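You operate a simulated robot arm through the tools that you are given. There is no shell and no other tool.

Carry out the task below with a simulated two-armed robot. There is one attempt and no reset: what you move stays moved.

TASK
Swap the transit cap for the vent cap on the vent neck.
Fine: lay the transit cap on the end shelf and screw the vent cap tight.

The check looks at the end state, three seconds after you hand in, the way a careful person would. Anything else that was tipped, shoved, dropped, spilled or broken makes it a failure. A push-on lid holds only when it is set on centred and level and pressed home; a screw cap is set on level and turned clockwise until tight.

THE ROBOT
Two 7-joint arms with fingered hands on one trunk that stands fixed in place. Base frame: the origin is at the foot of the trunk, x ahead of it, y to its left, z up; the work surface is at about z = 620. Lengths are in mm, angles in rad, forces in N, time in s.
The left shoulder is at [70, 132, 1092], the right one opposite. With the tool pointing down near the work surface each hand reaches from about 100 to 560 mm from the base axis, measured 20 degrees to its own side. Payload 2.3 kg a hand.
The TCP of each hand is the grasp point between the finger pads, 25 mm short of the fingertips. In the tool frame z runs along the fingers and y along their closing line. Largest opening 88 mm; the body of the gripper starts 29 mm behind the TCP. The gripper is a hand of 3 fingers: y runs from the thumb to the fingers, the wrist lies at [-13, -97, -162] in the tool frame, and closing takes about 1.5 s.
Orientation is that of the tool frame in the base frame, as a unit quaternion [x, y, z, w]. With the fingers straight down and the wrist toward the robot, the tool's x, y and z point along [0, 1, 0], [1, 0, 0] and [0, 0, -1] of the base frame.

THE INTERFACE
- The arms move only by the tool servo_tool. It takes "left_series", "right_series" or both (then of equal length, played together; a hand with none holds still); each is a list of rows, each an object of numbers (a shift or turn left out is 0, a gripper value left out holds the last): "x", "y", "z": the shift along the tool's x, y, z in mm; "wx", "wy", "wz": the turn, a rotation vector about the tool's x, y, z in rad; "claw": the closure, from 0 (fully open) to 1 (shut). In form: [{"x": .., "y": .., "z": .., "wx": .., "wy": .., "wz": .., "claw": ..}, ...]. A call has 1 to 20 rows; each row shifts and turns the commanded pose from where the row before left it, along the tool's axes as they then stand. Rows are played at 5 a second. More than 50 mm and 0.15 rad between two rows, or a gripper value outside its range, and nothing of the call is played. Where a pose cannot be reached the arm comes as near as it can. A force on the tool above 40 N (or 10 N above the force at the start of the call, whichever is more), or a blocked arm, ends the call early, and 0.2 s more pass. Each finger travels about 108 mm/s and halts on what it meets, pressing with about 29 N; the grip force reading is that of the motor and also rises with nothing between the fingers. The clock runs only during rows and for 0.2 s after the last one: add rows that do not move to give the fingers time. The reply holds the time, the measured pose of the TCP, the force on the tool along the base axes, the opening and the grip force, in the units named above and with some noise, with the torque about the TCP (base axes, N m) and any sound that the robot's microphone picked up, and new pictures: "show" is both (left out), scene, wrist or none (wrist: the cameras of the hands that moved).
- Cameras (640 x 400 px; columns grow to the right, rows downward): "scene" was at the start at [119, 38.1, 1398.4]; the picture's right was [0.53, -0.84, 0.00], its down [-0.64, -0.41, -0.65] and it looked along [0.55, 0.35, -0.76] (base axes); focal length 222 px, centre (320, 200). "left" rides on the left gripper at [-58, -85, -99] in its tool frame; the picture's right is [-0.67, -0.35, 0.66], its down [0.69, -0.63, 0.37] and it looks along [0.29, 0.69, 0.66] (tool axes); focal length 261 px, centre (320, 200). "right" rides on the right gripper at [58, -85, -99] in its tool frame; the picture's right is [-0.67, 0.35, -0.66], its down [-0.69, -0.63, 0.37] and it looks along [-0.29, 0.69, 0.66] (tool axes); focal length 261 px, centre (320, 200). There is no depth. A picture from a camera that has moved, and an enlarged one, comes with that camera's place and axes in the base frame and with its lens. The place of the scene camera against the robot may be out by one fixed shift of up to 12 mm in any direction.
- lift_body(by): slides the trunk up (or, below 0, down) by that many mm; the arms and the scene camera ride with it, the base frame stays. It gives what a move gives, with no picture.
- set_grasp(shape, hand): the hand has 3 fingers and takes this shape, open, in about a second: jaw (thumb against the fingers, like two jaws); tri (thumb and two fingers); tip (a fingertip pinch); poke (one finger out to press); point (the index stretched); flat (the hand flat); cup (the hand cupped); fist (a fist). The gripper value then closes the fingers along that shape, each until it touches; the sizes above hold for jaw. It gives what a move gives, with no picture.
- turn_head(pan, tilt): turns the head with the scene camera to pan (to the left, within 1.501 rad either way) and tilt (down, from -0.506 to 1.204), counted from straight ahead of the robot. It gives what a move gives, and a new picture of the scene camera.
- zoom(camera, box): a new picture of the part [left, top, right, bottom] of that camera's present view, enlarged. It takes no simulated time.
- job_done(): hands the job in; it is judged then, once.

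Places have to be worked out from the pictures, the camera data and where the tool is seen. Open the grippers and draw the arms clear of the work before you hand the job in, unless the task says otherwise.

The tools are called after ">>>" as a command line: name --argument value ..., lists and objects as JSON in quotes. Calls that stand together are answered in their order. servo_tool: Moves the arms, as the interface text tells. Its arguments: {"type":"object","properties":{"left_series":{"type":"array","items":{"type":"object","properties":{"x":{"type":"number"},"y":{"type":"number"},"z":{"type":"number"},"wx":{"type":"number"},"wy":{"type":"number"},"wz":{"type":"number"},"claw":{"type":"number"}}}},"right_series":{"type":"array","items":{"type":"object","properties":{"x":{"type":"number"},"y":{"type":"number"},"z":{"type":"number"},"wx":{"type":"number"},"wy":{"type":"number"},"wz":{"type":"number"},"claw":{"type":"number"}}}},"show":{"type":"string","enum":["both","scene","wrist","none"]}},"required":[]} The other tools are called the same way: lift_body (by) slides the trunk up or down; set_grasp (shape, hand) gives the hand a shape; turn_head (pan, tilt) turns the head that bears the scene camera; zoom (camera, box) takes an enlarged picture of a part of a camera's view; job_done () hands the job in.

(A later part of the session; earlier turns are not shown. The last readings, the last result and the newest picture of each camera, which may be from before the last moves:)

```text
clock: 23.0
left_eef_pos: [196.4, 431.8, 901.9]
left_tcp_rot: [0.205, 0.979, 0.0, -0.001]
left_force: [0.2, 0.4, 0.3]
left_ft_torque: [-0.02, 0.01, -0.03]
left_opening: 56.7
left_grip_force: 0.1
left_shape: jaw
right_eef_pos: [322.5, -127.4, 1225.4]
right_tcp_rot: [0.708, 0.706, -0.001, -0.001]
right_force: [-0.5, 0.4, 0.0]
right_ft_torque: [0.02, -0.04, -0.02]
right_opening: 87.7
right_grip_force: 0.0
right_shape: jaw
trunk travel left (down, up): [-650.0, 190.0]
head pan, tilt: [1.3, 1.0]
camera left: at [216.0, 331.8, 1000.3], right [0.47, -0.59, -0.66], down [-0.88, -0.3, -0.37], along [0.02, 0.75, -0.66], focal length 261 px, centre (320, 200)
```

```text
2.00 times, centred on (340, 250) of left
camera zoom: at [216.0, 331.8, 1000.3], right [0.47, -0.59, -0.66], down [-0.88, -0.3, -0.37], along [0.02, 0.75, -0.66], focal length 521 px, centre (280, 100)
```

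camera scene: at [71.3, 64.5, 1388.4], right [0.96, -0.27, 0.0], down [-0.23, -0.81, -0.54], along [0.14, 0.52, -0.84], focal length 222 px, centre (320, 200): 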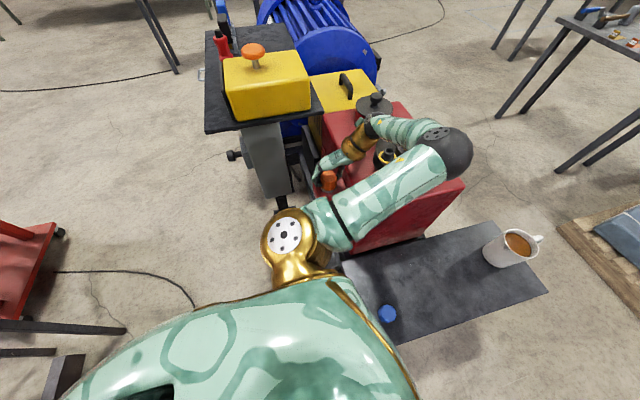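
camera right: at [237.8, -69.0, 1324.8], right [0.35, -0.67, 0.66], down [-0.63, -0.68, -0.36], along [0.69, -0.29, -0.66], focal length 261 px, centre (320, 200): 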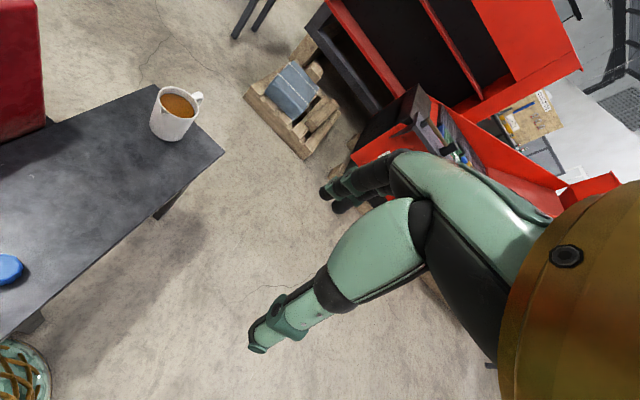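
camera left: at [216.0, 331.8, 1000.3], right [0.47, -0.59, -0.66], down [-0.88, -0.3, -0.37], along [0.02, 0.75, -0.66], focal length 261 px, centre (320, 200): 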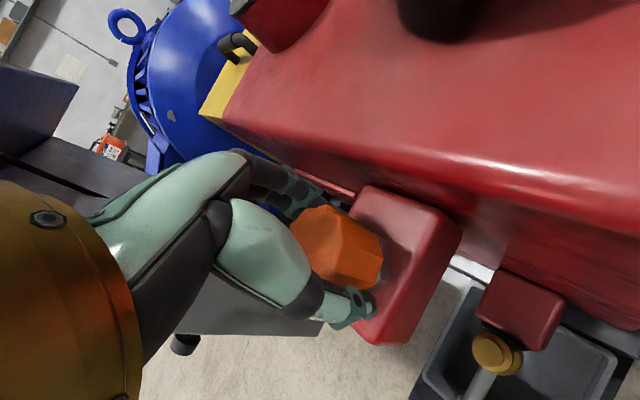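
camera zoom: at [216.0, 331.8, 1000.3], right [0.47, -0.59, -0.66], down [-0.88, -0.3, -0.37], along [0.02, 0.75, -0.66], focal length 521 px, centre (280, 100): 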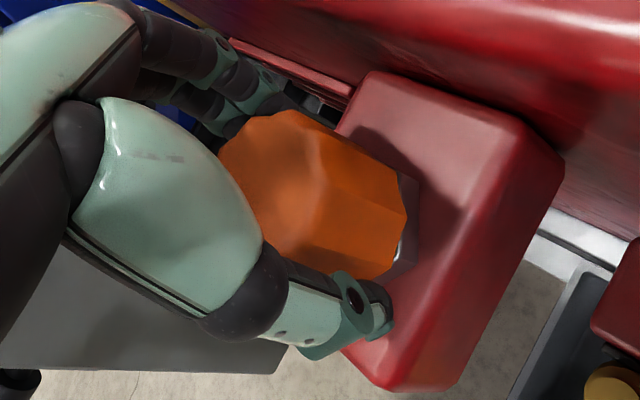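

The hand is back and the cap looks turned relative to before. Closing again and doing the second counter-clockwise stroke.

>>> servo_tool --left_series '[{"claw": 1.0}, {}, {}, {}, {"wz": -0.14}, {"wz": -0.14}, {"wz": -0.14}, {"wz": -0.14}, {"wz": -0.14}, {"wz": -0.14}, {"wz": -0.14}, {"wz": -0.14}, {"wz": -0.14}, {"wz": -0.14}, {"wz": -0.14}, {"wz": -0.14}, {"wz": -0.14}, {"wz": -0.14}, {}]' --show "both"

>>> zoom --camera "left" --box '[220, 150, 460, 350]'

>>> zoom --camera "scene" --box '[280, 130, 380, 210]'

```text
clock: 27.0
left_eef_pos: [194.9, 434.2, 900.7]
left_tcp_rot: [-0.699, 0.715, 0.0, 0.0]
left_force: [-1.6, 12.6, 15.8]
left_ft_torque: [0.28, 0.36, -0.17]
left_opening: 38.1
left_grip_force: 28.8
left_shape: jaw
right_eef_pos: [319.8, -126.5, 1225.2]
right_tcp_rot: [0.708, 0.706, 0.0, 0.001]
right_force: [0.7, -0.4, 0.0]
right_ft_torque: [0.02, 0.02, -0.04]
right_opening: 87.8
right_grip_force: 0.0
right_shape: jaw
trunk travel left (down, up): [-650.0, 190.0]
head pan, tilt: [1.3, 1.0]
camera scene: at [69.9, 65.6, 1388.4], right [0.96, -0.27, 0.0], down [-0.22, -0.81, -0.54], along [0.15, 0.52, -0.84], focal length 222 px, centre (320, 200)
camera left: at [281.4, 491.6, 1000.1], right [0.36, 0.66, -0.66], down [0.62, -0.7, -0.37], along [-0.7, -0.27, -0.66], focal length 261 px, centre (320, 200)
```

scene: 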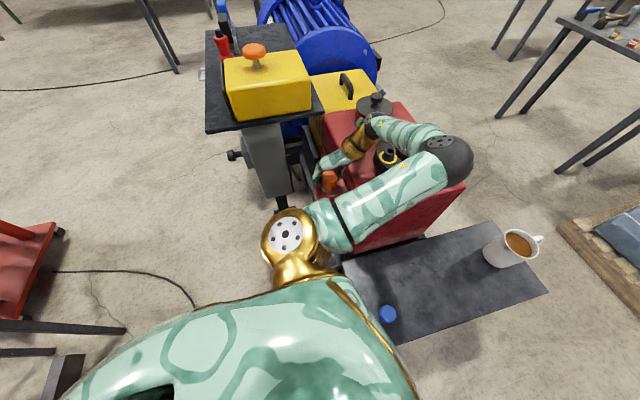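
left: 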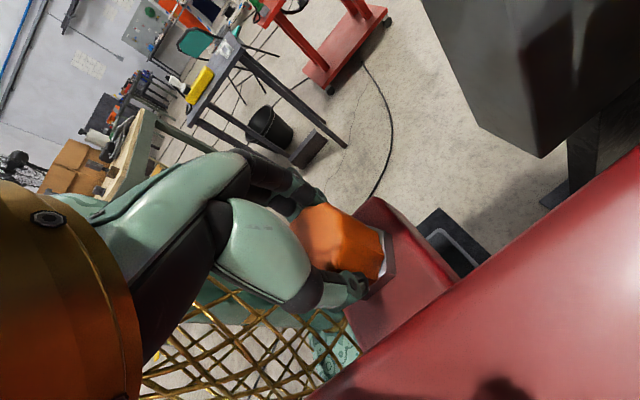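

```text
2.00 times, centred on (340, 250) of left
camera zoom: at [281.4, 491.6, 1000.1], right [0.36, 0.66, -0.66], down [0.62, -0.7, -0.37], along [-0.7, -0.27, -0.66], focal length 521 px, centre (280, 100)
```

zoom: 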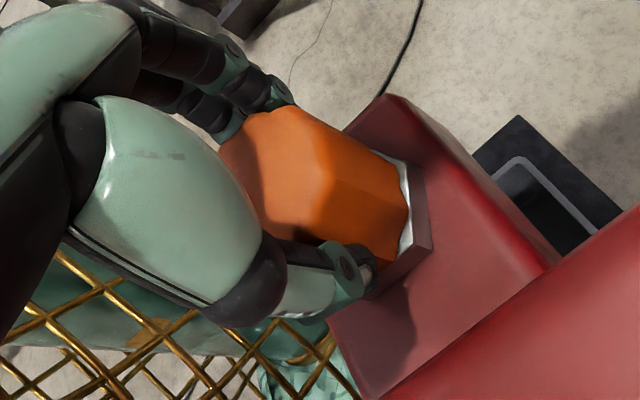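

```text
5.00 times, centred on (330, 170) of scene
camera zoom: at [69.9, 65.6, 1388.4], right [0.96, -0.27, 0.0], down [-0.22, -0.81, -0.54], along [0.15, 0.52, -0.84], focal length 1110 px, centre (270, 350)
```

zoom: 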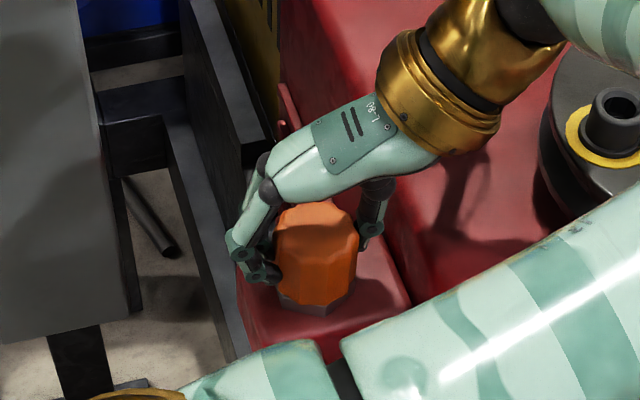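

Upward force grew to 16 N over this stroke, so the cap is rising against the fixed hand height. Opening, going back 1.96 rad, and I'll add a small lift in the next stroke.

>>> servo_tool --left_series '[{"claw": 0.35}, {}, {}, {"wz": 0.14}, {"wz": 0.14}, {"wz": 0.14}, {"wz": 0.14}, {"wz": 0.14}, {"wz": 0.14}, {"wz": 0.14}, {"wz": 0.14}, {"wz": 0.14}, {"wz": 0.14}, {"wz": 0.14}, {"wz": 0.14}, {"wz": 0.14}, {"wz": 0.14}, {"z": -1}]' --show "wrist"

>>> servo_tool --left_series '[{"claw": 1.0}, {}, {}, {}, {"wz": -0.14}, {"wz": -0.14, "z": -0.08}, {"wz": -0.14, "z": -0.08}, {"wz": -0.14, "z": -0.08}, {"wz": -0.14, "z": -0.08}, {"wz": -0.14, "z": -0.08}, {"wz": -0.14, "z": -0.08}, {"wz": -0.14, "z": -0.08}, {"wz": -0.14, "z": -0.08}, {"wz": -0.14, "z": -0.08}, {"wz": -0.14, "z": -0.08}, {"wz": -0.14, "z": -0.08}, {"wz": -0.14, "z": -0.08}, {"wz": -0.14, "z": -0.08}, {}]' --show "both"

>>> zoom --camera "scene" --box '[280, 130, 380, 210]'

>>> zoom --camera "left" --box '[220, 150, 460, 350]'

```text
clock: 30.8
left_eef_pos: [197.6, 431.2, 902.6]
left_tcp_rot: [0.205, 0.979, 0.0, 0.0]
left_force: [0.3, -0.5, 0.3]
left_ft_torque: [-0.03, -0.02, -0.02]
left_opening: 56.6
left_grip_force: 0.0
left_shape: jaw
right_eef_pos: [322.8, -128.0, 1225.3]
right_tcp_rot: [0.708, 0.707, -0.001, -0.001]
right_force: [0.6, -0.2, -0.3]
right_ft_torque: [-0.03, -0.03, 0.02]
right_opening: 87.8
right_grip_force: 0.0
right_shape: jaw
trunk travel left (down, up): [-650.0, 190.0]
head pan, tilt: [1.3, 1.0]
camera left: at [216.5, 331.4, 1001.5], right [0.47, -0.59, -0.66], down [-0.88, -0.3, -0.37], along [0.02, 0.75, -0.66], focal length 261 px, centre (320, 200)
```

left: 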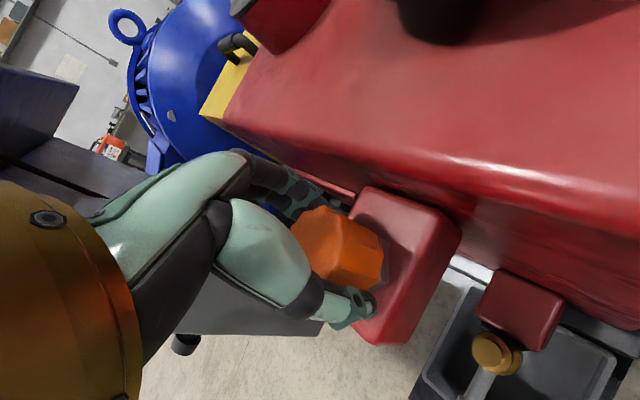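

```text
clock: 34.8
left_eef_pos: [196.9, 434.3, 901.7]
left_tcp_rot: [-0.699, 0.715, -0.001, 0.0]
left_force: [-1.0, 12.2, 8.1]
left_ft_torque: [0.26, 0.14, -0.15]
left_opening: 36.3
left_grip_force: 29.1
left_shape: jaw
right_eef_pos: [320.8, -123.8, 1226.4]
right_tcp_rot: [0.707, 0.707, -0.001, 0.0]
right_force: [0.1, 0.5, 0.1]
right_ft_torque: [-0.03, 0.04, 0.0]
right_opening: 87.7
right_grip_force: 0.1
right_shape: jaw
trunk travel left (down, up): [-650.0, 190.0]
head pan, tilt: [1.3, 1.0]
camera scene: at [71.1, 67.4, 1388.3], right [0.96, -0.27, 0.0], down [-0.22, -0.81, -0.54], along [0.14, 0.52, -0.84], focal length 222 px, centre (320, 200)
camera left: at [282.9, 492.4, 1001.2], right [0.36, 0.66, -0.66], down [0.61, -0.7, -0.36], along [-0.7, -0.27, -0.66], focal length 261 px, centre (320, 200)
```

scene: 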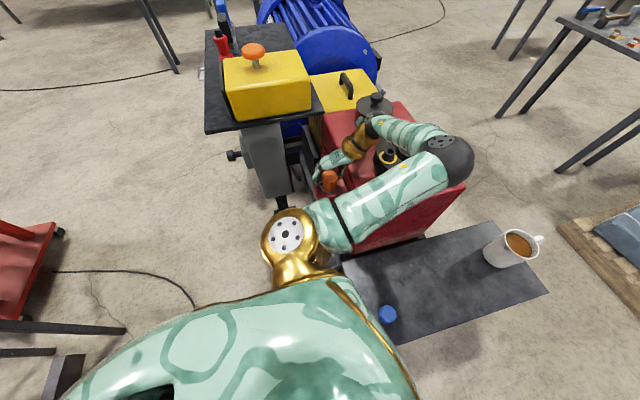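
left: 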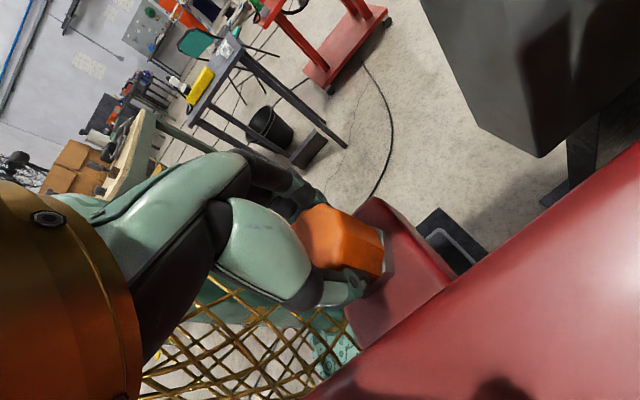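

```text
5.00 times, centred on (330, 170) of scene
camera zoom: at [71.1, 67.4, 1388.3], right [0.96, -0.27, 0.0], down [-0.22, -0.81, -0.54], along [0.14, 0.52, -0.84], focal length 1110 px, centre (270, 350)
```

zoom: 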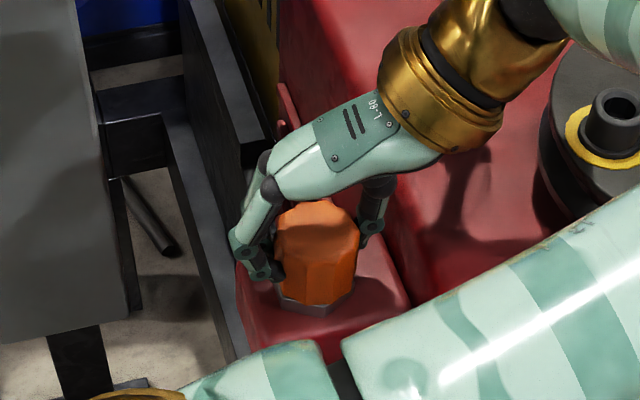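

```text
2.00 times, centred on (340, 250) of left
camera zoom: at [282.9, 492.4, 1001.2], right [0.36, 0.66, -0.66], down [0.61, -0.7, -0.36], along [-0.7, -0.27, -0.66], focal length 521 px, centre (280, 100)
```

zoom: 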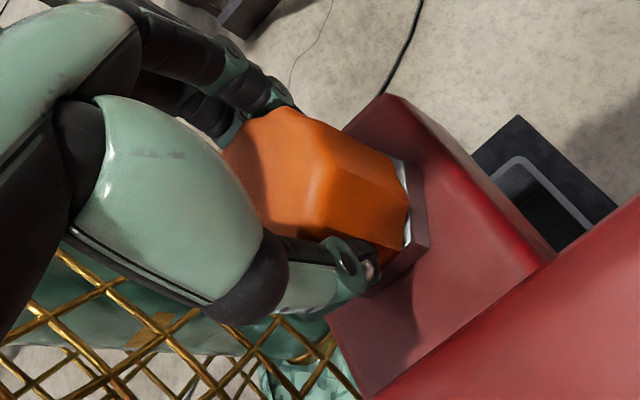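

About 6 rad turned in total. I'll test with a gentle 3 mm lift whether the cap has come off its thread.

>>> servo_tool --left_series '[{"z": -1}, {"z": -1}, {"z": -1}, {}]' --show "scene"

>>> zoom --camera "scene" --box '[280, 130, 380, 210]'

```text
clock: 35.8
left_eef_pos: [197.3, 435.5, 905.8]
left_tcp_rot: [-0.699, 0.715, 0.0, 0.0]
left_force: [-3.1, 4.1, -1.8]
left_ft_torque: [0.15, 0.08, 0.0]
left_opening: 36.0
left_grip_force: 29.1
left_shape: jaw
right_eef_pos: [321.0, -124.7, 1225.9]
right_tcp_rot: [0.707, 0.707, 0.0, 0.0]
right_force: [-0.1, 0.0, 0.0]
right_ft_torque: [-0.03, -0.01, 0.01]
right_opening: 87.5
right_grip_force: 0.1
right_shape: jaw
trunk travel left (down, up): [-650.0, 190.0]
head pan, tilt: [1.3, 1.0]
camera scene: at [71.0, 66.5, 1388.3], right [0.96, -0.27, 0.0], down [-0.22, -0.81, -0.54], along [0.15, 0.52, -0.84], focal length 222 px, centre (320, 200)
```

scene: 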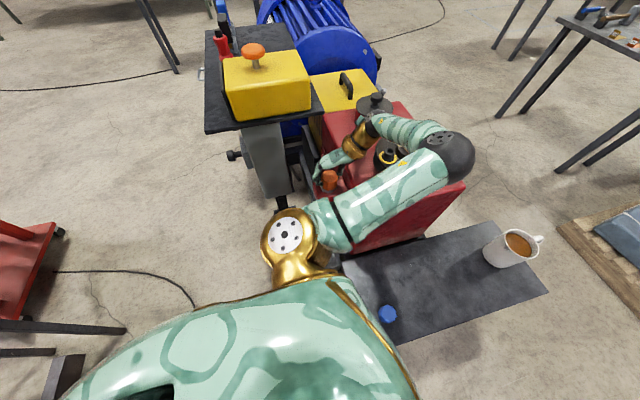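

```text
5.00 times, centred on (330, 170) of scene
camera zoom: at [71.0, 66.5, 1388.3], right [0.96, -0.27, 0.0], down [-0.22, -0.81, -0.54], along [0.15, 0.52, -0.84], focal length 1110 px, centre (270, 350)
```

zoom: 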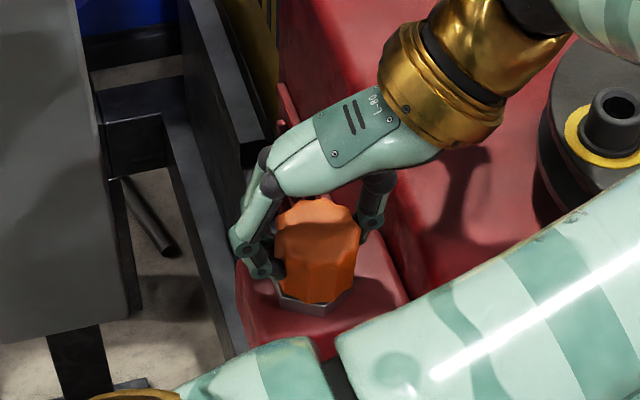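

Only -1.8 N after the lift, so the cap seems free of the thread. Lifting further to confirm it comes along.

>>> servo_tool --left_series '[{"z": -3}, {"z": -5}, {"z": -10}, {"z": -15}, {"z": -15}, {"z": -20}, {}]' --show "both"

>>> zoom --camera "scene" --box '[280, 110, 380, 210]'

>>> zoom --camera "left" --box '[220, 150, 500, 350]'

```text
clock: 37.4
left_eef_pos: [198.0, 431.4, 975.1]
left_tcp_rot: [-0.699, 0.715, 0.0, 0.0]
left_force: [0.3, 0.1, -1.5]
left_ft_torque: [0.0, 0.03, -0.06]
left_opening: 35.9
left_grip_force: 29.1
left_shape: jaw
right_eef_pos: [322.0, -127.9, 1224.5]
right_tcp_rot: [0.708, 0.706, -0.001, -0.001]
right_force: [-0.7, 0.1, -0.2]
right_ft_torque: [0.0, -0.01, -0.01]
right_opening: 87.5
right_grip_force: 0.1
right_shape: jaw
trunk travel left (down, up): [-650.0, 190.0]
head pan, tilt: [1.3, 1.0]
camera scene: at [72.4, 63.8, 1388.4], right [0.96, -0.27, 0.0], down [-0.23, -0.81, -0.54], along [0.14, 0.52, -0.84], focal length 222 px, centre (320, 200)
camera left: at [283.3, 488.9, 1074.3], right [0.36, 0.66, -0.66], down [0.61, -0.7, -0.37], along [-0.7, -0.27, -0.66], focal length 261 px, centre (320, 200)
```

scene: 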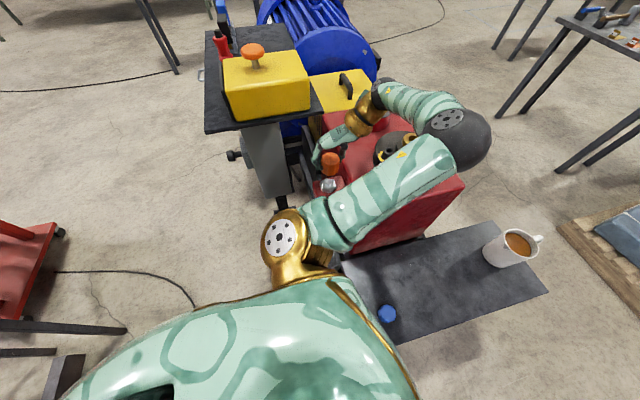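
left: 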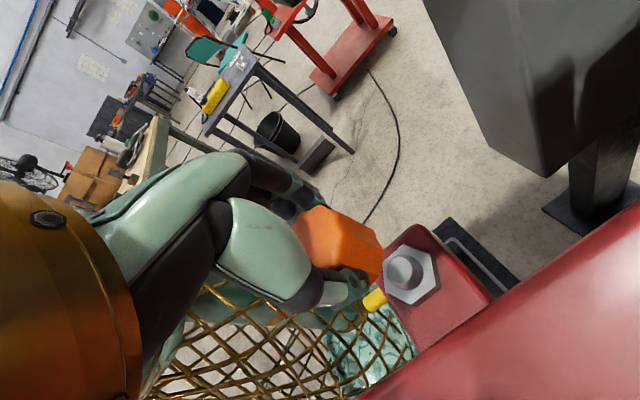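

```text
4.00 times, centred on (330, 160) of scene
camera zoom: at [72.4, 63.8, 1388.4], right [0.96, -0.27, 0.0], down [-0.23, -0.81, -0.54], along [0.14, 0.52, -0.84], focal length 888 px, centre (280, 360)
```

zoom: 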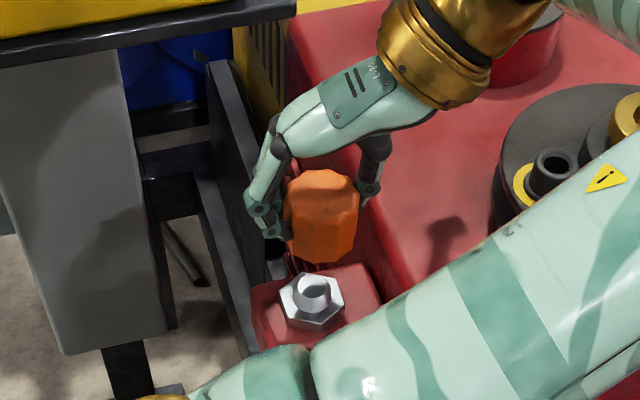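

```text
2.00 times, centred on (360, 250) of left
camera zoom: at [283.3, 488.9, 1074.3], right [0.36, 0.66, -0.66], down [0.61, -0.7, -0.37], along [-0.7, -0.27, -0.66], focal length 521 px, centre (240, 100)
```

zoom: 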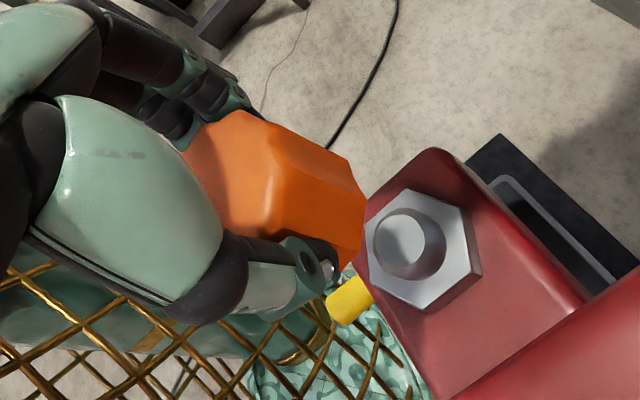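

The transit cap is off and the bare threaded neck with its hex is visible. I'll rise another 100 mm and yaw the hand back clockwise before carrying the cap over to the shelf.

>>> servo_tool --left_series '[{"z": -50}, {"z": -50}, {"wz": 0.145}, {"wz": 0.145}, {"wz": 0.145}, {"wz": 0.145}, {"wz": 0.145}, {"wz": 0.145}, {"wz": 0.145}, {"wz": 0.145}, {"wz": 0.145}, {"wz": 0.145}, {"wz": 0.145}, {"wz": 0.145}, {"wz": 0.145}, {"wz": 0.145}, {"wz": 0.145}, {"wz": 0.145}, {}]' --show "both"

>>> zoom --camera "left" --box '[280, 200, 520, 350]'

>>> zoom --camera "scene" --box '[280, 145, 376, 205]'

```text
clock: 41.4
left_eef_pos: [198.3, 432.2, 1074.9]
left_tcp_rot: [0.377, 0.926, 0.001, 0.001]
left_force: [-0.4, -0.2, -1.2]
left_ft_torque: [0.02, 0.01, 0.01]
left_opening: 36.0
left_grip_force: 29.4
left_shape: jaw
right_eef_pos: [322.0, -127.4, 1225.3]
right_tcp_rot: [0.708, 0.706, -0.001, 0.0]
right_force: [0.4, 0.1, -0.6]
right_ft_torque: [-0.03, 0.01, 0.03]
right_opening: 87.9
right_grip_force: 0.0
right_shape: jaw
trunk travel left (down, up): [-650.0, 190.0]
head pan, tilt: [1.3, 1.0]
camera scene: at [72.1, 63.6, 1388.4], right [0.96, -0.27, 0.0], down [-0.23, -0.81, -0.54], along [0.14, 0.52, -0.84], focal length 222 px, centre (320, 200)
camera left: at [179.8, 331.6, 1173.6], right [0.24, -0.72, -0.66], down [-0.93, 0.03, -0.37], along [0.28, 0.7, -0.66], focal length 261 px, centre (320, 200)
```

scene: 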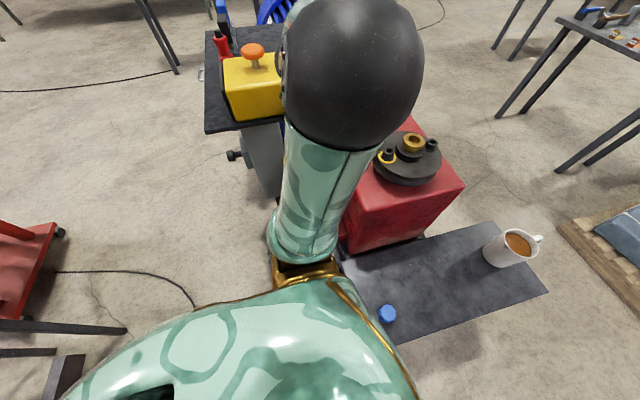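
left: 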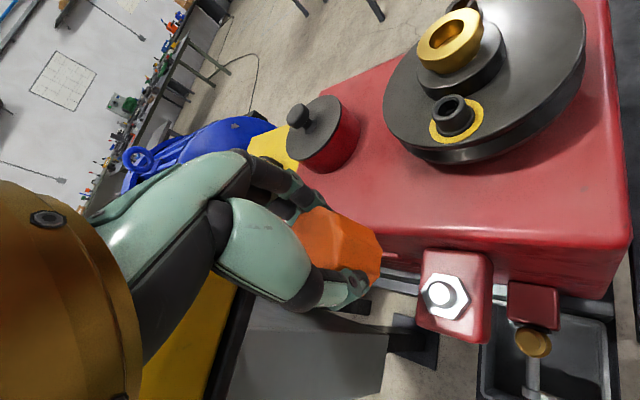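

```text
2.67 times, centred on (400, 275) of left
camera zoom: at [179.8, 331.6, 1173.6], right [0.24, -0.72, -0.66], down [-0.93, 0.03, -0.37], along [0.28, 0.7, -0.66], focal length 695 px, centre (107, 0)
```

zoom: 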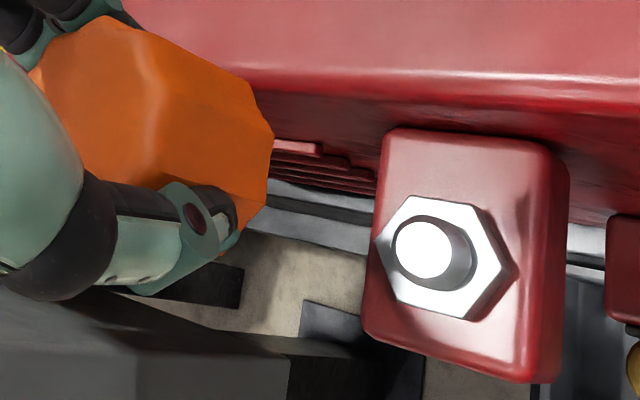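

```text
6.67 times, centred on (328, 175) of scene
camera zoom: at [72.1, 63.6, 1388.4], right [0.96, -0.27, 0.0], down [-0.23, -0.81, -0.54], along [0.14, 0.52, -0.84], focal length 1479 px, centre (267, 367)
```

zoom: 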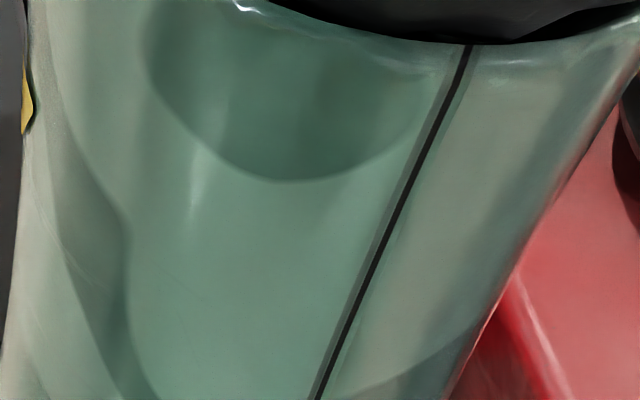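

The neck stub is now in clear view and the cap is held well. I'll yaw another 0.8 rad so the wrist points to the robot and carry the cap over the shelf at this height.

>>> servo_tool --left_series '[{"wz": 0.133}, {"wz": 0.133}, {"wz": 0.133}, {"wz": 0.133}, {"wz": 0.133}, {"wz": 0.133}, {"x": -44, "y": 22}, {"x": -44, "y": 22}, {"x": -44, "y": 25}, {"x": -44, "y": 25}, {"x": -44, "y": 30}, {"x": -42, "y": 30}, {}, {}]' --show "both"

>>> turn_head --pan 0.5 --tilt 0.9

```text
refused: row 9 steps farther than a row can; nothing moved
```

```text
clock: 42.6
left_eef_pos: [197.8, 431.2, 1073.7]
left_tcp_rot: [0.376, 0.926, 0.0, 0.001]
left_force: [0.5, -0.5, -0.8]
left_ft_torque: [0.01, 0.0, -0.01]
left_opening: 35.9
left_grip_force: 28.8
left_shape: jaw
right_eef_pos: [323.3, -127.7, 1225.0]
right_tcp_rot: [0.708, 0.706, -0.001, -0.001]
right_force: [-0.1, 0.5, -0.2]
right_ft_torque: [-0.02, 0.0, -0.02]
right_opening: 87.8
right_grip_force: 0.0
right_shape: jaw
trunk travel left (down, up): [-650.0, 190.0]
head pan, tilt: [0.499, 0.901]
camera scene: at [119.7, 32.8, 1395.6], right [0.48, -0.88, 0.0], down [-0.69, -0.38, -0.62], along [0.55, 0.3, -0.78], focal length 222 px, centre (320, 200)
```

scene: 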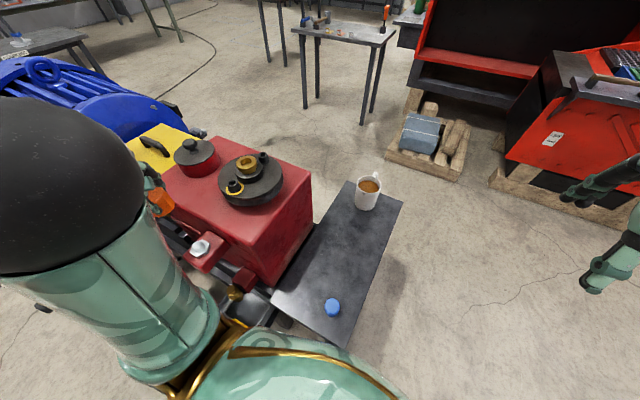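

That call was refused because some steps were over 50 mm, so nothing moved. I'll repeat it with shorter steps.

>>> servo_tool --left_series '[{"wz": 0.133}, {"wz": 0.133}, {"wz": 0.133}, {"wz": 0.133}, {"wz": 0.133}, {"wz": 0.133}, {"x": -37, "y": 22}, {"x": -37, "y": 22}, {"x": -37, "y": 22}, {"x": -37, "y": 24}, {"x": -37, "y": 24}, {"x": -37, "y": 24}, {"x": -38, "y": 24}, {}, {}]' --show "both"

```text
clock: 45.8
left_eef_pos: [386.1, 207.7, 1060.3]
left_tcp_rot: [0.708, 0.706, 0.0, 0.0]
left_force: [-0.9, 0.1, -0.8]
left_ft_torque: [-0.01, 0.0, -0.03]
left_opening: 35.6
left_grip_force: 28.8
left_shape: jaw
left hand out of reach, approached as far as the arm can: row 10, 11, 12, 13
right_eef_pos: [322.5, -128.1, 1225.7]
right_tcp_rot: [0.708, 0.707, 0.0, 0.0]
right_force: [0.7, 0.0, -0.4]
right_ft_torque: [-0.02, 0.03, -0.03]
right_opening: 87.5
right_grip_force: 0.1
right_shape: jaw
trunk travel left (down, up): [-650.0, 190.0]
head pan, tilt: [0.499, 0.901]
camera scene: at [119.8, 32.7, 1395.6], right [0.48, -0.88, 0.0], down [-0.69, -0.38, -0.62], along [0.55, 0.3, -0.78], focal length 222 px, centre (320, 200)
camera left: at [301.1, 150.6, 1159.7], right [-0.35, -0.67, -0.66], down [-0.63, 0.69, -0.37], along [0.69, 0.28, -0.66], focal length 261 px, centre (320, 200)
```

scene: 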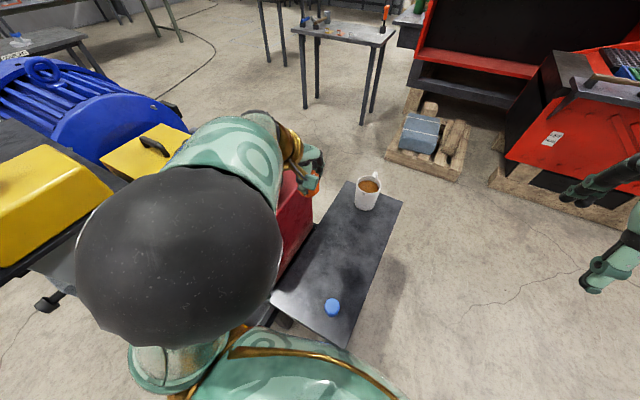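
left: 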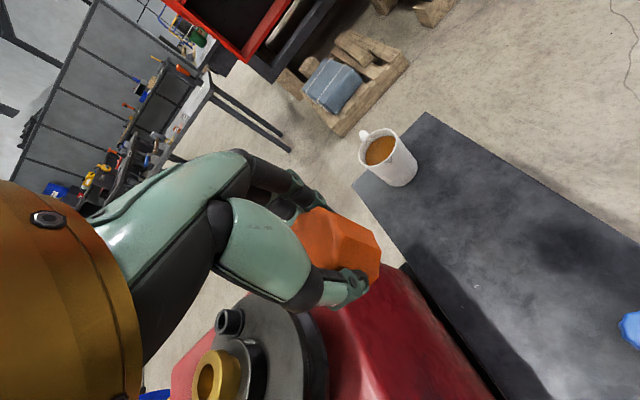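

The arm reached only about [386, 208, 1060] because it is too cramped at this height; the elbow is up near the head, which is fine for going down. I'll descend in steps, which extends the arm.

>>> servo_tool --left_series '[{"z": 40}, {"z": 40}, {"z": 40}, {}, {}]' --show "both"

```text
clock: 47.0
left_eef_pos: [387.2, 210.2, 938.5]
left_tcp_rot: [0.707, 0.707, 0.0, 0.0]
left_force: [-0.1, 0.3, -0.3]
left_ft_torque: [0.02, 0.03, -0.01]
left_opening: 35.6
left_grip_force: 29.0
left_shape: jaw
right_eef_pos: [323.1, -128.1, 1224.8]
right_tcp_rot: [0.708, 0.706, 0.0, -0.001]
right_force: [0.3, 0.0, 0.0]
right_ft_torque: [0.01, -0.02, 0.0]
right_opening: 87.5
right_grip_force: 0.0
right_shape: jaw
trunk travel left (down, up): [-650.0, 190.0]
head pan, tilt: [0.499, 0.901]
camera scene: at [119.8, 33.1, 1395.6], right [0.48, -0.88, 0.0], down [-0.69, -0.38, -0.62], along [0.55, 0.3, -0.78], focal length 222 px, centre (320, 200)
camera left: at [302.0, 153.9, 1037.8], right [-0.35, -0.67, -0.66], down [-0.63, 0.69, -0.37], along [0.69, 0.29, -0.66], focal length 261 px, centre (320, 200)
```

scene: 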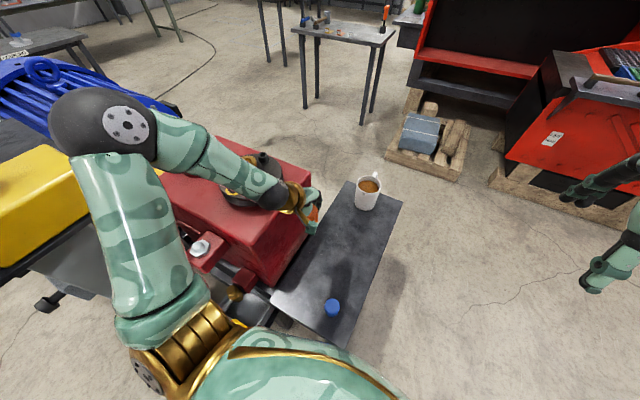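
left: 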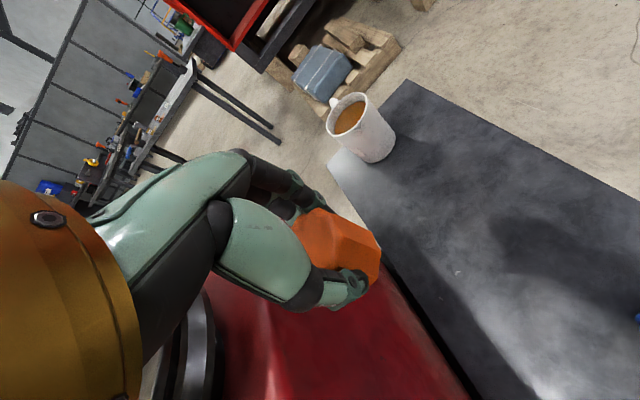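

The forearm now slopes from an elbow near [190, 317, 1270] down to the hand, well above the housing. Before descending to the shelf I'll raise the trunk 150 mm so the elbow stays clear of the housing edge.

>>> lift_body --by 150

>>> servo_tool --left_series '[{"z": 40, "x": -4, "y": -4}, {"z": 40, "x": -4, "y": -4}, {"z": 40, "x": -4, "y": -4}, {"z": 40, "x": -4, "y": -4}, {"z": 40, "x": -4, "y": -4}, {"z": 40, "x": -4, "y": -4}, {}, {}]' --show "both"

```text
clock: 48.7
left_eef_pos: [388.0, 211.2, 1088.8]
left_tcp_rot: [0.708, 0.707, 0.001, -0.001]
left_force: [0.4, 0.3, -0.4]
left_ft_torque: [0.02, 0.01, 0.0]
left_opening: 35.6
left_grip_force: 29.2
left_shape: jaw
right_eef_pos: [322.7, -127.0, 1375.0]
right_tcp_rot: [0.708, 0.707, -0.001, -0.001]
right_force: [0.7, 0.6, 0.3]
right_ft_torque: [0.01, -0.01, 0.03]
right_opening: 87.7
right_grip_force: 0.1
right_shape: jaw
trunk travel left (down, up): [-800.0, 40.0]
head pan, tilt: [0.499, 0.901]
```

```text
clock: 50.5
left_eef_pos: [364.5, 188.8, 850.1]
left_tcp_rot: [0.707, 0.707, 0.0, -0.001]
left_force: [-0.2, 1.1, -1.4]
left_ft_torque: [-0.04, 0.01, 0.03]
left_opening: 35.3
left_grip_force: 29.3
left_shape: jaw
right_eef_pos: [322.3, -126.9, 1374.3]
right_tcp_rot: [0.708, 0.706, -0.001, 0.0]
right_force: [-0.7, 0.4, -0.1]
right_ft_torque: [0.01, 0.0, -0.01]
right_opening: 87.7
right_grip_force: 0.0
right_shape: jaw
trunk travel left (down, up): [-800.0, 40.0]
head pan, tilt: [0.499, 0.901]
camera scene: at [119.9, 32.7, 1545.6], right [0.48, -0.88, 0.0], down [-0.69, -0.37, -0.62], along [0.55, 0.3, -0.78], focal length 222 px, centre (320, 200)
camera left: at [279.7, 131.5, 949.2], right [-0.35, -0.67, -0.66], down [-0.63, 0.69, -0.37], along [0.69, 0.29, -0.66], focal length 261 px, centre (320, 200)
```

scene: 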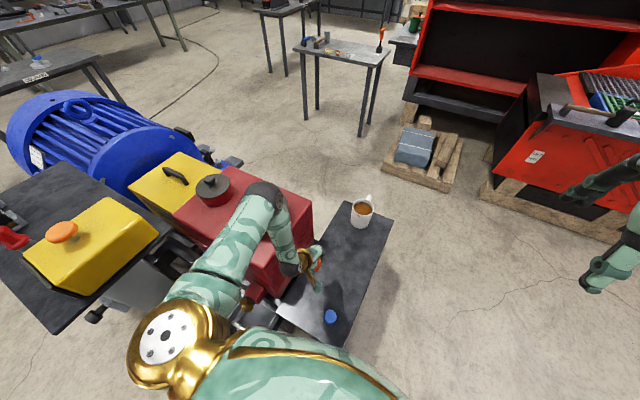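
left: 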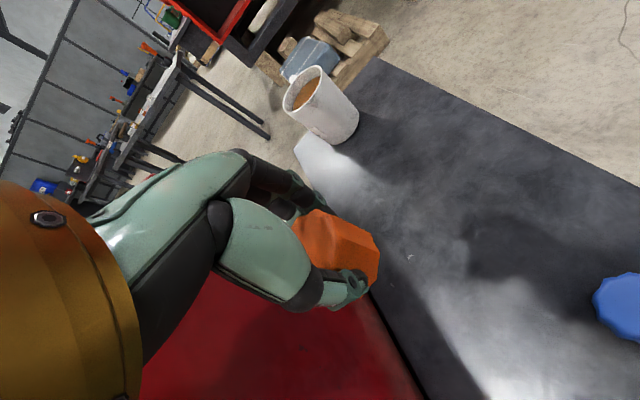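

The elbow is high (about z=1200) and clear of the housing. Continuing down to about z=675 at roughly [340, 160] over the shelf.

>>> servo_tool --left_series '[{"z": 35, "x": -6, "y": -5}, {"z": 35, "x": -6, "y": -5}, {"z": 35, "x": -6, "y": -5}, {"z": 35, "x": -6, "y": -5}, {"z": 33, "x": -5, "y": -4}, {}, {}]' --show "both"

>>> zoom --camera "scene" --box '[180, 170, 400, 350]'

```text
clock: 52.1
left_eef_pos: [340.0, 157.1, 675.1]
left_tcp_rot: [0.707, 0.707, 0.0, -0.001]
left_force: [0.3, 0.6, -0.2]
left_ft_torque: [0.03, -0.02, -0.02]
left_opening: 35.3
left_grip_force: 29.0
left_shape: jaw
right_eef_pos: [321.4, -128.2, 1375.7]
right_tcp_rot: [0.707, 0.707, 0.0, -0.001]
right_force: [0.1, -0.2, 0.3]
right_ft_torque: [-0.04, 0.0, 0.01]
right_opening: 87.8
right_grip_force: 0.1
right_shape: jaw
trunk travel left (down, up): [-800.0, 40.0]
head pan, tilt: [0.499, 0.901]
camera scene: at [120.5, 32.6, 1545.5], right [0.48, -0.88, 0.0], down [-0.69, -0.37, -0.62], along [0.54, 0.3, -0.78], focal length 222 px, centre (320, 200)
camera left: at [254.8, 100.8, 775.0], right [-0.35, -0.67, -0.65], down [-0.63, 0.69, -0.37], along [0.69, 0.29, -0.66], focal length 261 px, centre (320, 200)
```

scene: 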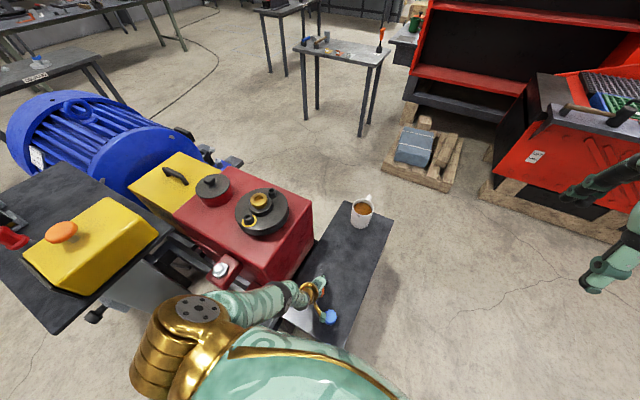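
left: 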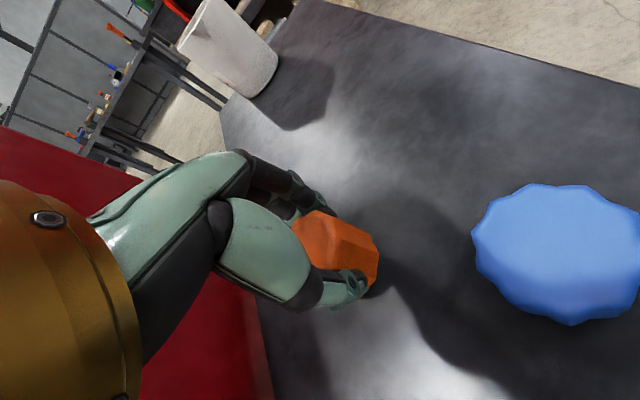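

```text
2.22 times, centred on (290, 260) of scene
camera zoom: at [120.5, 32.6, 1545.5], right [0.48, -0.88, 0.0], down [-0.69, -0.37, -0.62], along [0.54, 0.3, -0.78], focal length 493 px, centre (387, 67)
```

zoom: 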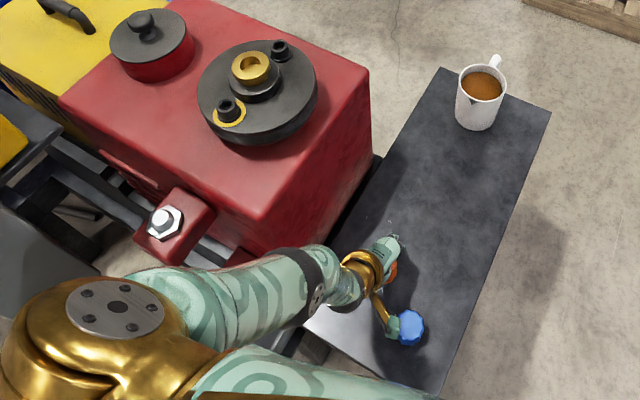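

The cap hangs about 25 mm above the shelf, clear of the blue cap and mug. Lowering gently toward contact.

>>> servo_tool --left_series '[{"z": 5}, {"z": 5}, {"z": 4}, {"z": 3}, {"z": 2}, {}]' --show "wrist"

>>> zoom --camera "left" --box '[260, 190, 420, 330]'

```text
clock: 53.5
left_eef_pos: [334.3, 157.4, 669.6]
left_tcp_rot: [0.707, 0.707, 0.0, 0.0]
left_force: [0.1, 0.0, 0.3]
left_ft_torque: [-0.02, 0.0, 0.02]
left_opening: 35.1
left_grip_force: 28.7
left_shape: jaw
left hand out of reach, approached as far as the arm can: row 1, 2, 4
right_eef_pos: [322.6, -125.8, 1374.8]
right_tcp_rot: [0.708, 0.706, -0.001, -0.001]
right_force: [0.2, -0.2, -0.9]
right_ft_torque: [0.01, -0.02, -0.01]
right_opening: 87.6
right_grip_force: 0.0
right_shape: jaw
trunk travel left (down, up): [-800.0, 40.0]
head pan, tilt: [0.499, 0.901]
camera left: at [249.1, 101.6, 770.1], right [-0.35, -0.67, -0.66], down [-0.63, 0.69, -0.37], along [0.69, 0.29, -0.66], focal length 261 px, centre (320, 200)
```

left: 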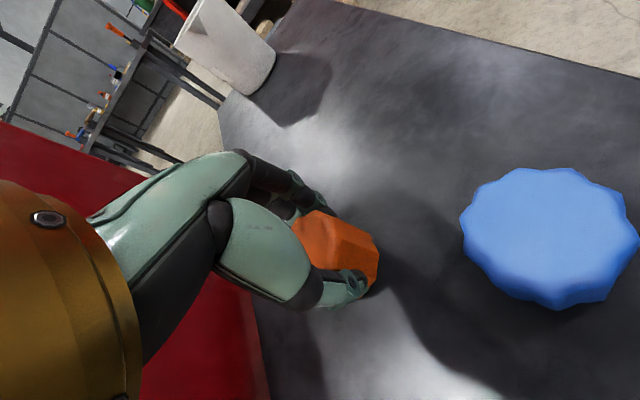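

```text
2.86 times, centred on (340, 260) of left
camera zoom: at [249.1, 101.6, 770.1], right [-0.35, -0.67, -0.66], down [-0.63, 0.69, -0.37], along [0.69, 0.29, -0.66], focal length 745 px, centre (263, 29)
```

zoom: 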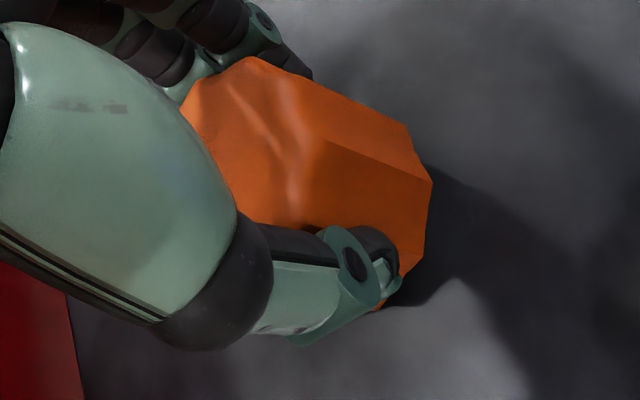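

With the trunk this high the arm is at full stretch. I'll lift the hand 60 mm, lower the trunk 60 mm, and then continue down.

>>> servo_tool --left_series '[{"z": -20}, {"z": -20}, {"z": -20}, {}]' --show "none"

>>> lift_body --by -60

```text
clock: 54.5
left_eef_pos: [335.5, 158.7, 728.8]
left_tcp_rot: [0.706, 0.708, 0.0, 0.0]
left_force: [-1.2, -0.1, 0.5]
left_ft_torque: [0.01, 0.01, -0.02]
left_opening: 34.9
left_grip_force: 29.5
left_shape: jaw
right_eef_pos: [322.2, -127.7, 1374.8]
right_tcp_rot: [0.708, 0.707, -0.001, 0.0]
right_force: [-0.8, 0.5, 0.6]
right_ft_torque: [-0.02, -0.01, 0.02]
right_opening: 87.8
right_grip_force: 0.0
right_shape: jaw
trunk travel left (down, up): [-800.0, 40.0]
head pan, tilt: [0.499, 0.901]
```

```text
clock: 55.5
left_eef_pos: [333.6, 158.7, 670.2]
left_tcp_rot: [0.707, 0.708, 0.0, 0.0]
left_force: [-1.1, -0.2, -1.0]
left_ft_torque: [0.01, 0.0, 0.03]
left_opening: 34.7
left_grip_force: 29.2
left_shape: jaw
right_eef_pos: [323.0, -128.0, 1315.6]
right_tcp_rot: [0.708, 0.707, 0.0, -0.001]
right_force: [-0.4, 0.3, -0.2]
right_ft_torque: [0.02, 0.03, 0.0]
right_opening: 87.9
right_grip_force: 0.1
right_shape: jaw
trunk travel left (down, up): [-740.0, 100.0]
head pan, tilt: [0.499, 0.901]
```

TCP is at z=670 again with reach to spare. Lowering toward contact in small steps.

>>> servo_tool --left_series '[{"z": 5}, {"z": 4}, {"z": 3}, {"z": 2}, {"z": 1.5}, {"z": 1.5}, {}]' --show "both"

>>> zoom --camera "left" --box '[260, 190, 420, 330]'

>>> zoom --camera "scene" --box '[240, 240, 400, 340]'

```text
clock: 56.7
left_eef_pos: [334.4, 157.2, 659.3]
left_tcp_rot: [0.707, 0.707, 0.007, 0.006]
left_force: [-6.8, -0.6, 34.5]
left_ft_torque: [0.07, 0.71, 0.1]
left_opening: 36.5
left_grip_force: 29.2
left_shape: jaw
right_eef_pos: [313.9, -130.1, 1317.1]
right_tcp_rot: [0.708, 0.706, 0.003, 0.001]
right_force: [-0.3, -0.1, 0.4]
right_ft_torque: [0.0, -0.01, 0.05]
right_opening: 87.8
right_grip_force: 0.0
right_shape: jaw
trunk travel left (down, up): [-740.0, 100.0]
head pan, tilt: [0.499, 0.901]
stopped in row 5 (left hand): the force on the tool passed its limit at 43 N (the readings are from after the stop); the commanded pose is now the measured one
camera scene: at [111.3, 29.6, 1486.7], right [0.48, -0.88, 0.0], down [-0.68, -0.37, -0.63], along [0.55, 0.3, -0.78], focal length 222 px, centre (320, 200)
camera left: at [248.3, 99.9, 757.1], right [-0.34, -0.67, -0.66], down [-0.62, 0.69, -0.38], along [0.71, 0.29, -0.65], focal length 261 px, centre (320, 200)
```

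scene: 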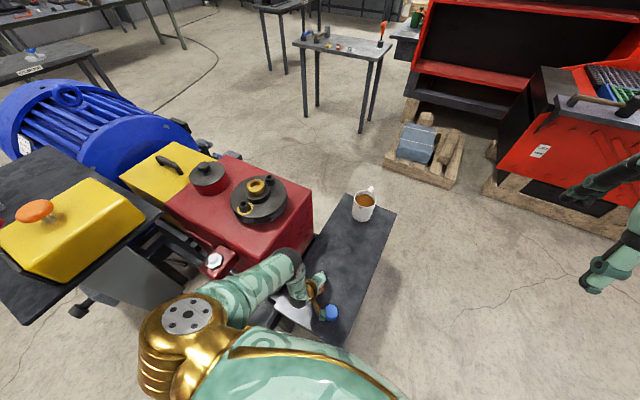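
left: 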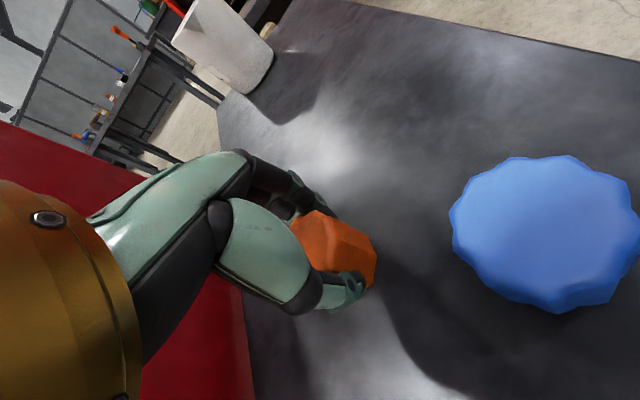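

```text
2.86 times, centred on (340, 260) of left
camera zoom: at [248.3, 99.9, 757.1], right [-0.34, -0.67, -0.66], down [-0.62, 0.69, -0.38], along [0.71, 0.29, -0.65], focal length 745 px, centre (263, 29)
```

zoom: 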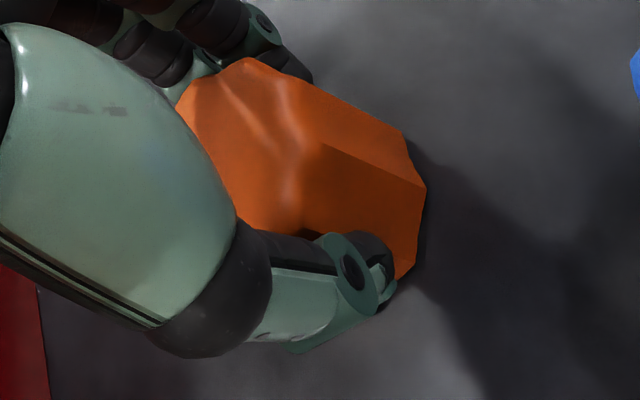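

```text
4.00 times, centred on (320, 290) of scene
camera zoom: at [111.3, 29.6, 1486.7], right [0.48, -0.88, 0.0], down [-0.68, -0.37, -0.63], along [0.55, 0.3, -0.78], focal length 888 px, centre (320, -160)
```

zoom: 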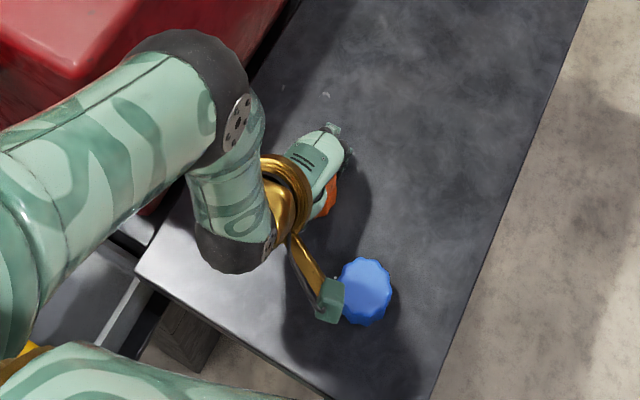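

The cap touched the shelf (34 N up, contact slightly on the thumb side). I'll ease off a millimetre and open slowly in small increments so that it settles flat.

>>> servo_tool --left_series '[{"z": -1}, {"z": 0, "claw": 0.6}, {"claw": 0.57}, {"claw": 0.54}, {"claw": 0.51}, {"claw": 0.48}, {"claw": 0.45}, {"claw": 0.4}, {"claw": 0.35}, {"claw": 0.3}, {"claw": 0.2}, {}]' --show "both"

>>> zoom --camera "left" --box '[260, 190, 420, 330]'

```text
clock: 59.3
left_eef_pos: [337.7, 158.1, 655.8]
left_tcp_rot: [0.706, 0.708, 0.002, 0.003]
left_force: [0.1, 0.7, 0.1]
left_ft_torque: [0.03, 0.02, -0.01]
left_opening: 70.1
left_grip_force: 0.1
left_shape: jaw
right_eef_pos: [322.3, -126.6, 1315.7]
right_tcp_rot: [0.707, 0.707, 0.0, -0.001]
right_force: [-0.3, -0.2, 0.3]
right_ft_torque: [-0.01, -0.01, -0.01]
right_opening: 87.7
right_grip_force: 0.0
right_shape: jaw
trunk travel left (down, up): [-740.0, 100.0]
head pan, tilt: [0.499, 0.901]
camera scene: at [120.2, 32.7, 1485.6], right [0.48, -0.88, 0.0], down [-0.69, -0.37, -0.62], along [0.55, 0.3, -0.78], focal length 222 px, centre (320, 200)
camera left: at [251.5, 101.5, 755.4], right [-0.34, -0.67, -0.66], down [-0.63, 0.68, -0.37], along [0.7, 0.29, -0.66], focal length 261 px, centre (320, 200)
```

scene: 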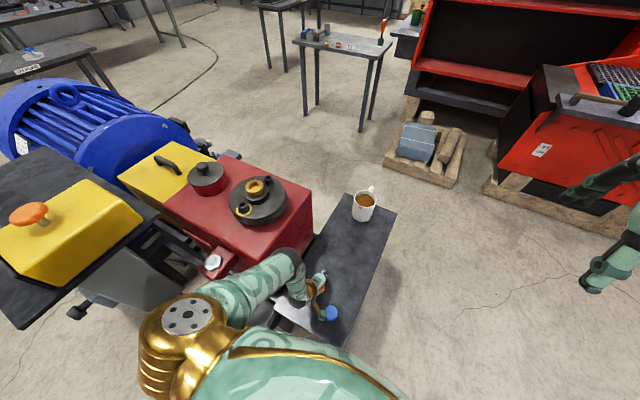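
left: 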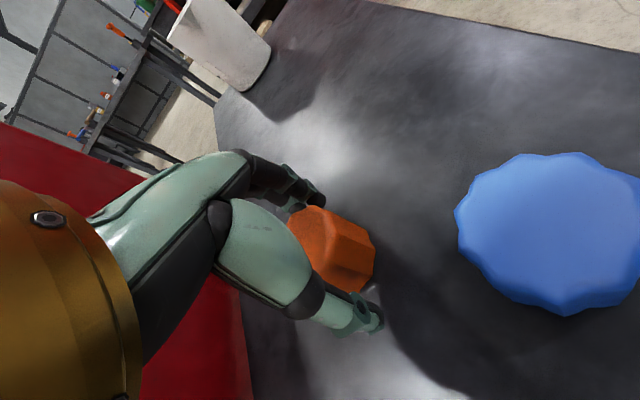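

```text
2.86 times, centred on (340, 260) of left
camera zoom: at [251.5, 101.5, 755.4], right [-0.34, -0.67, -0.66], down [-0.63, 0.68, -0.37], along [0.7, 0.29, -0.66], focal length 745 px, centre (263, 29)
```

zoom: 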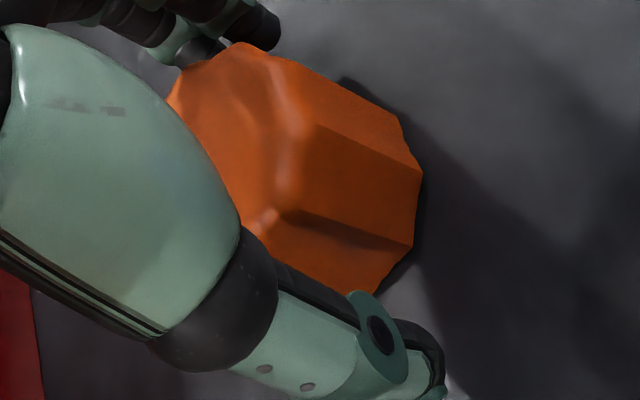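

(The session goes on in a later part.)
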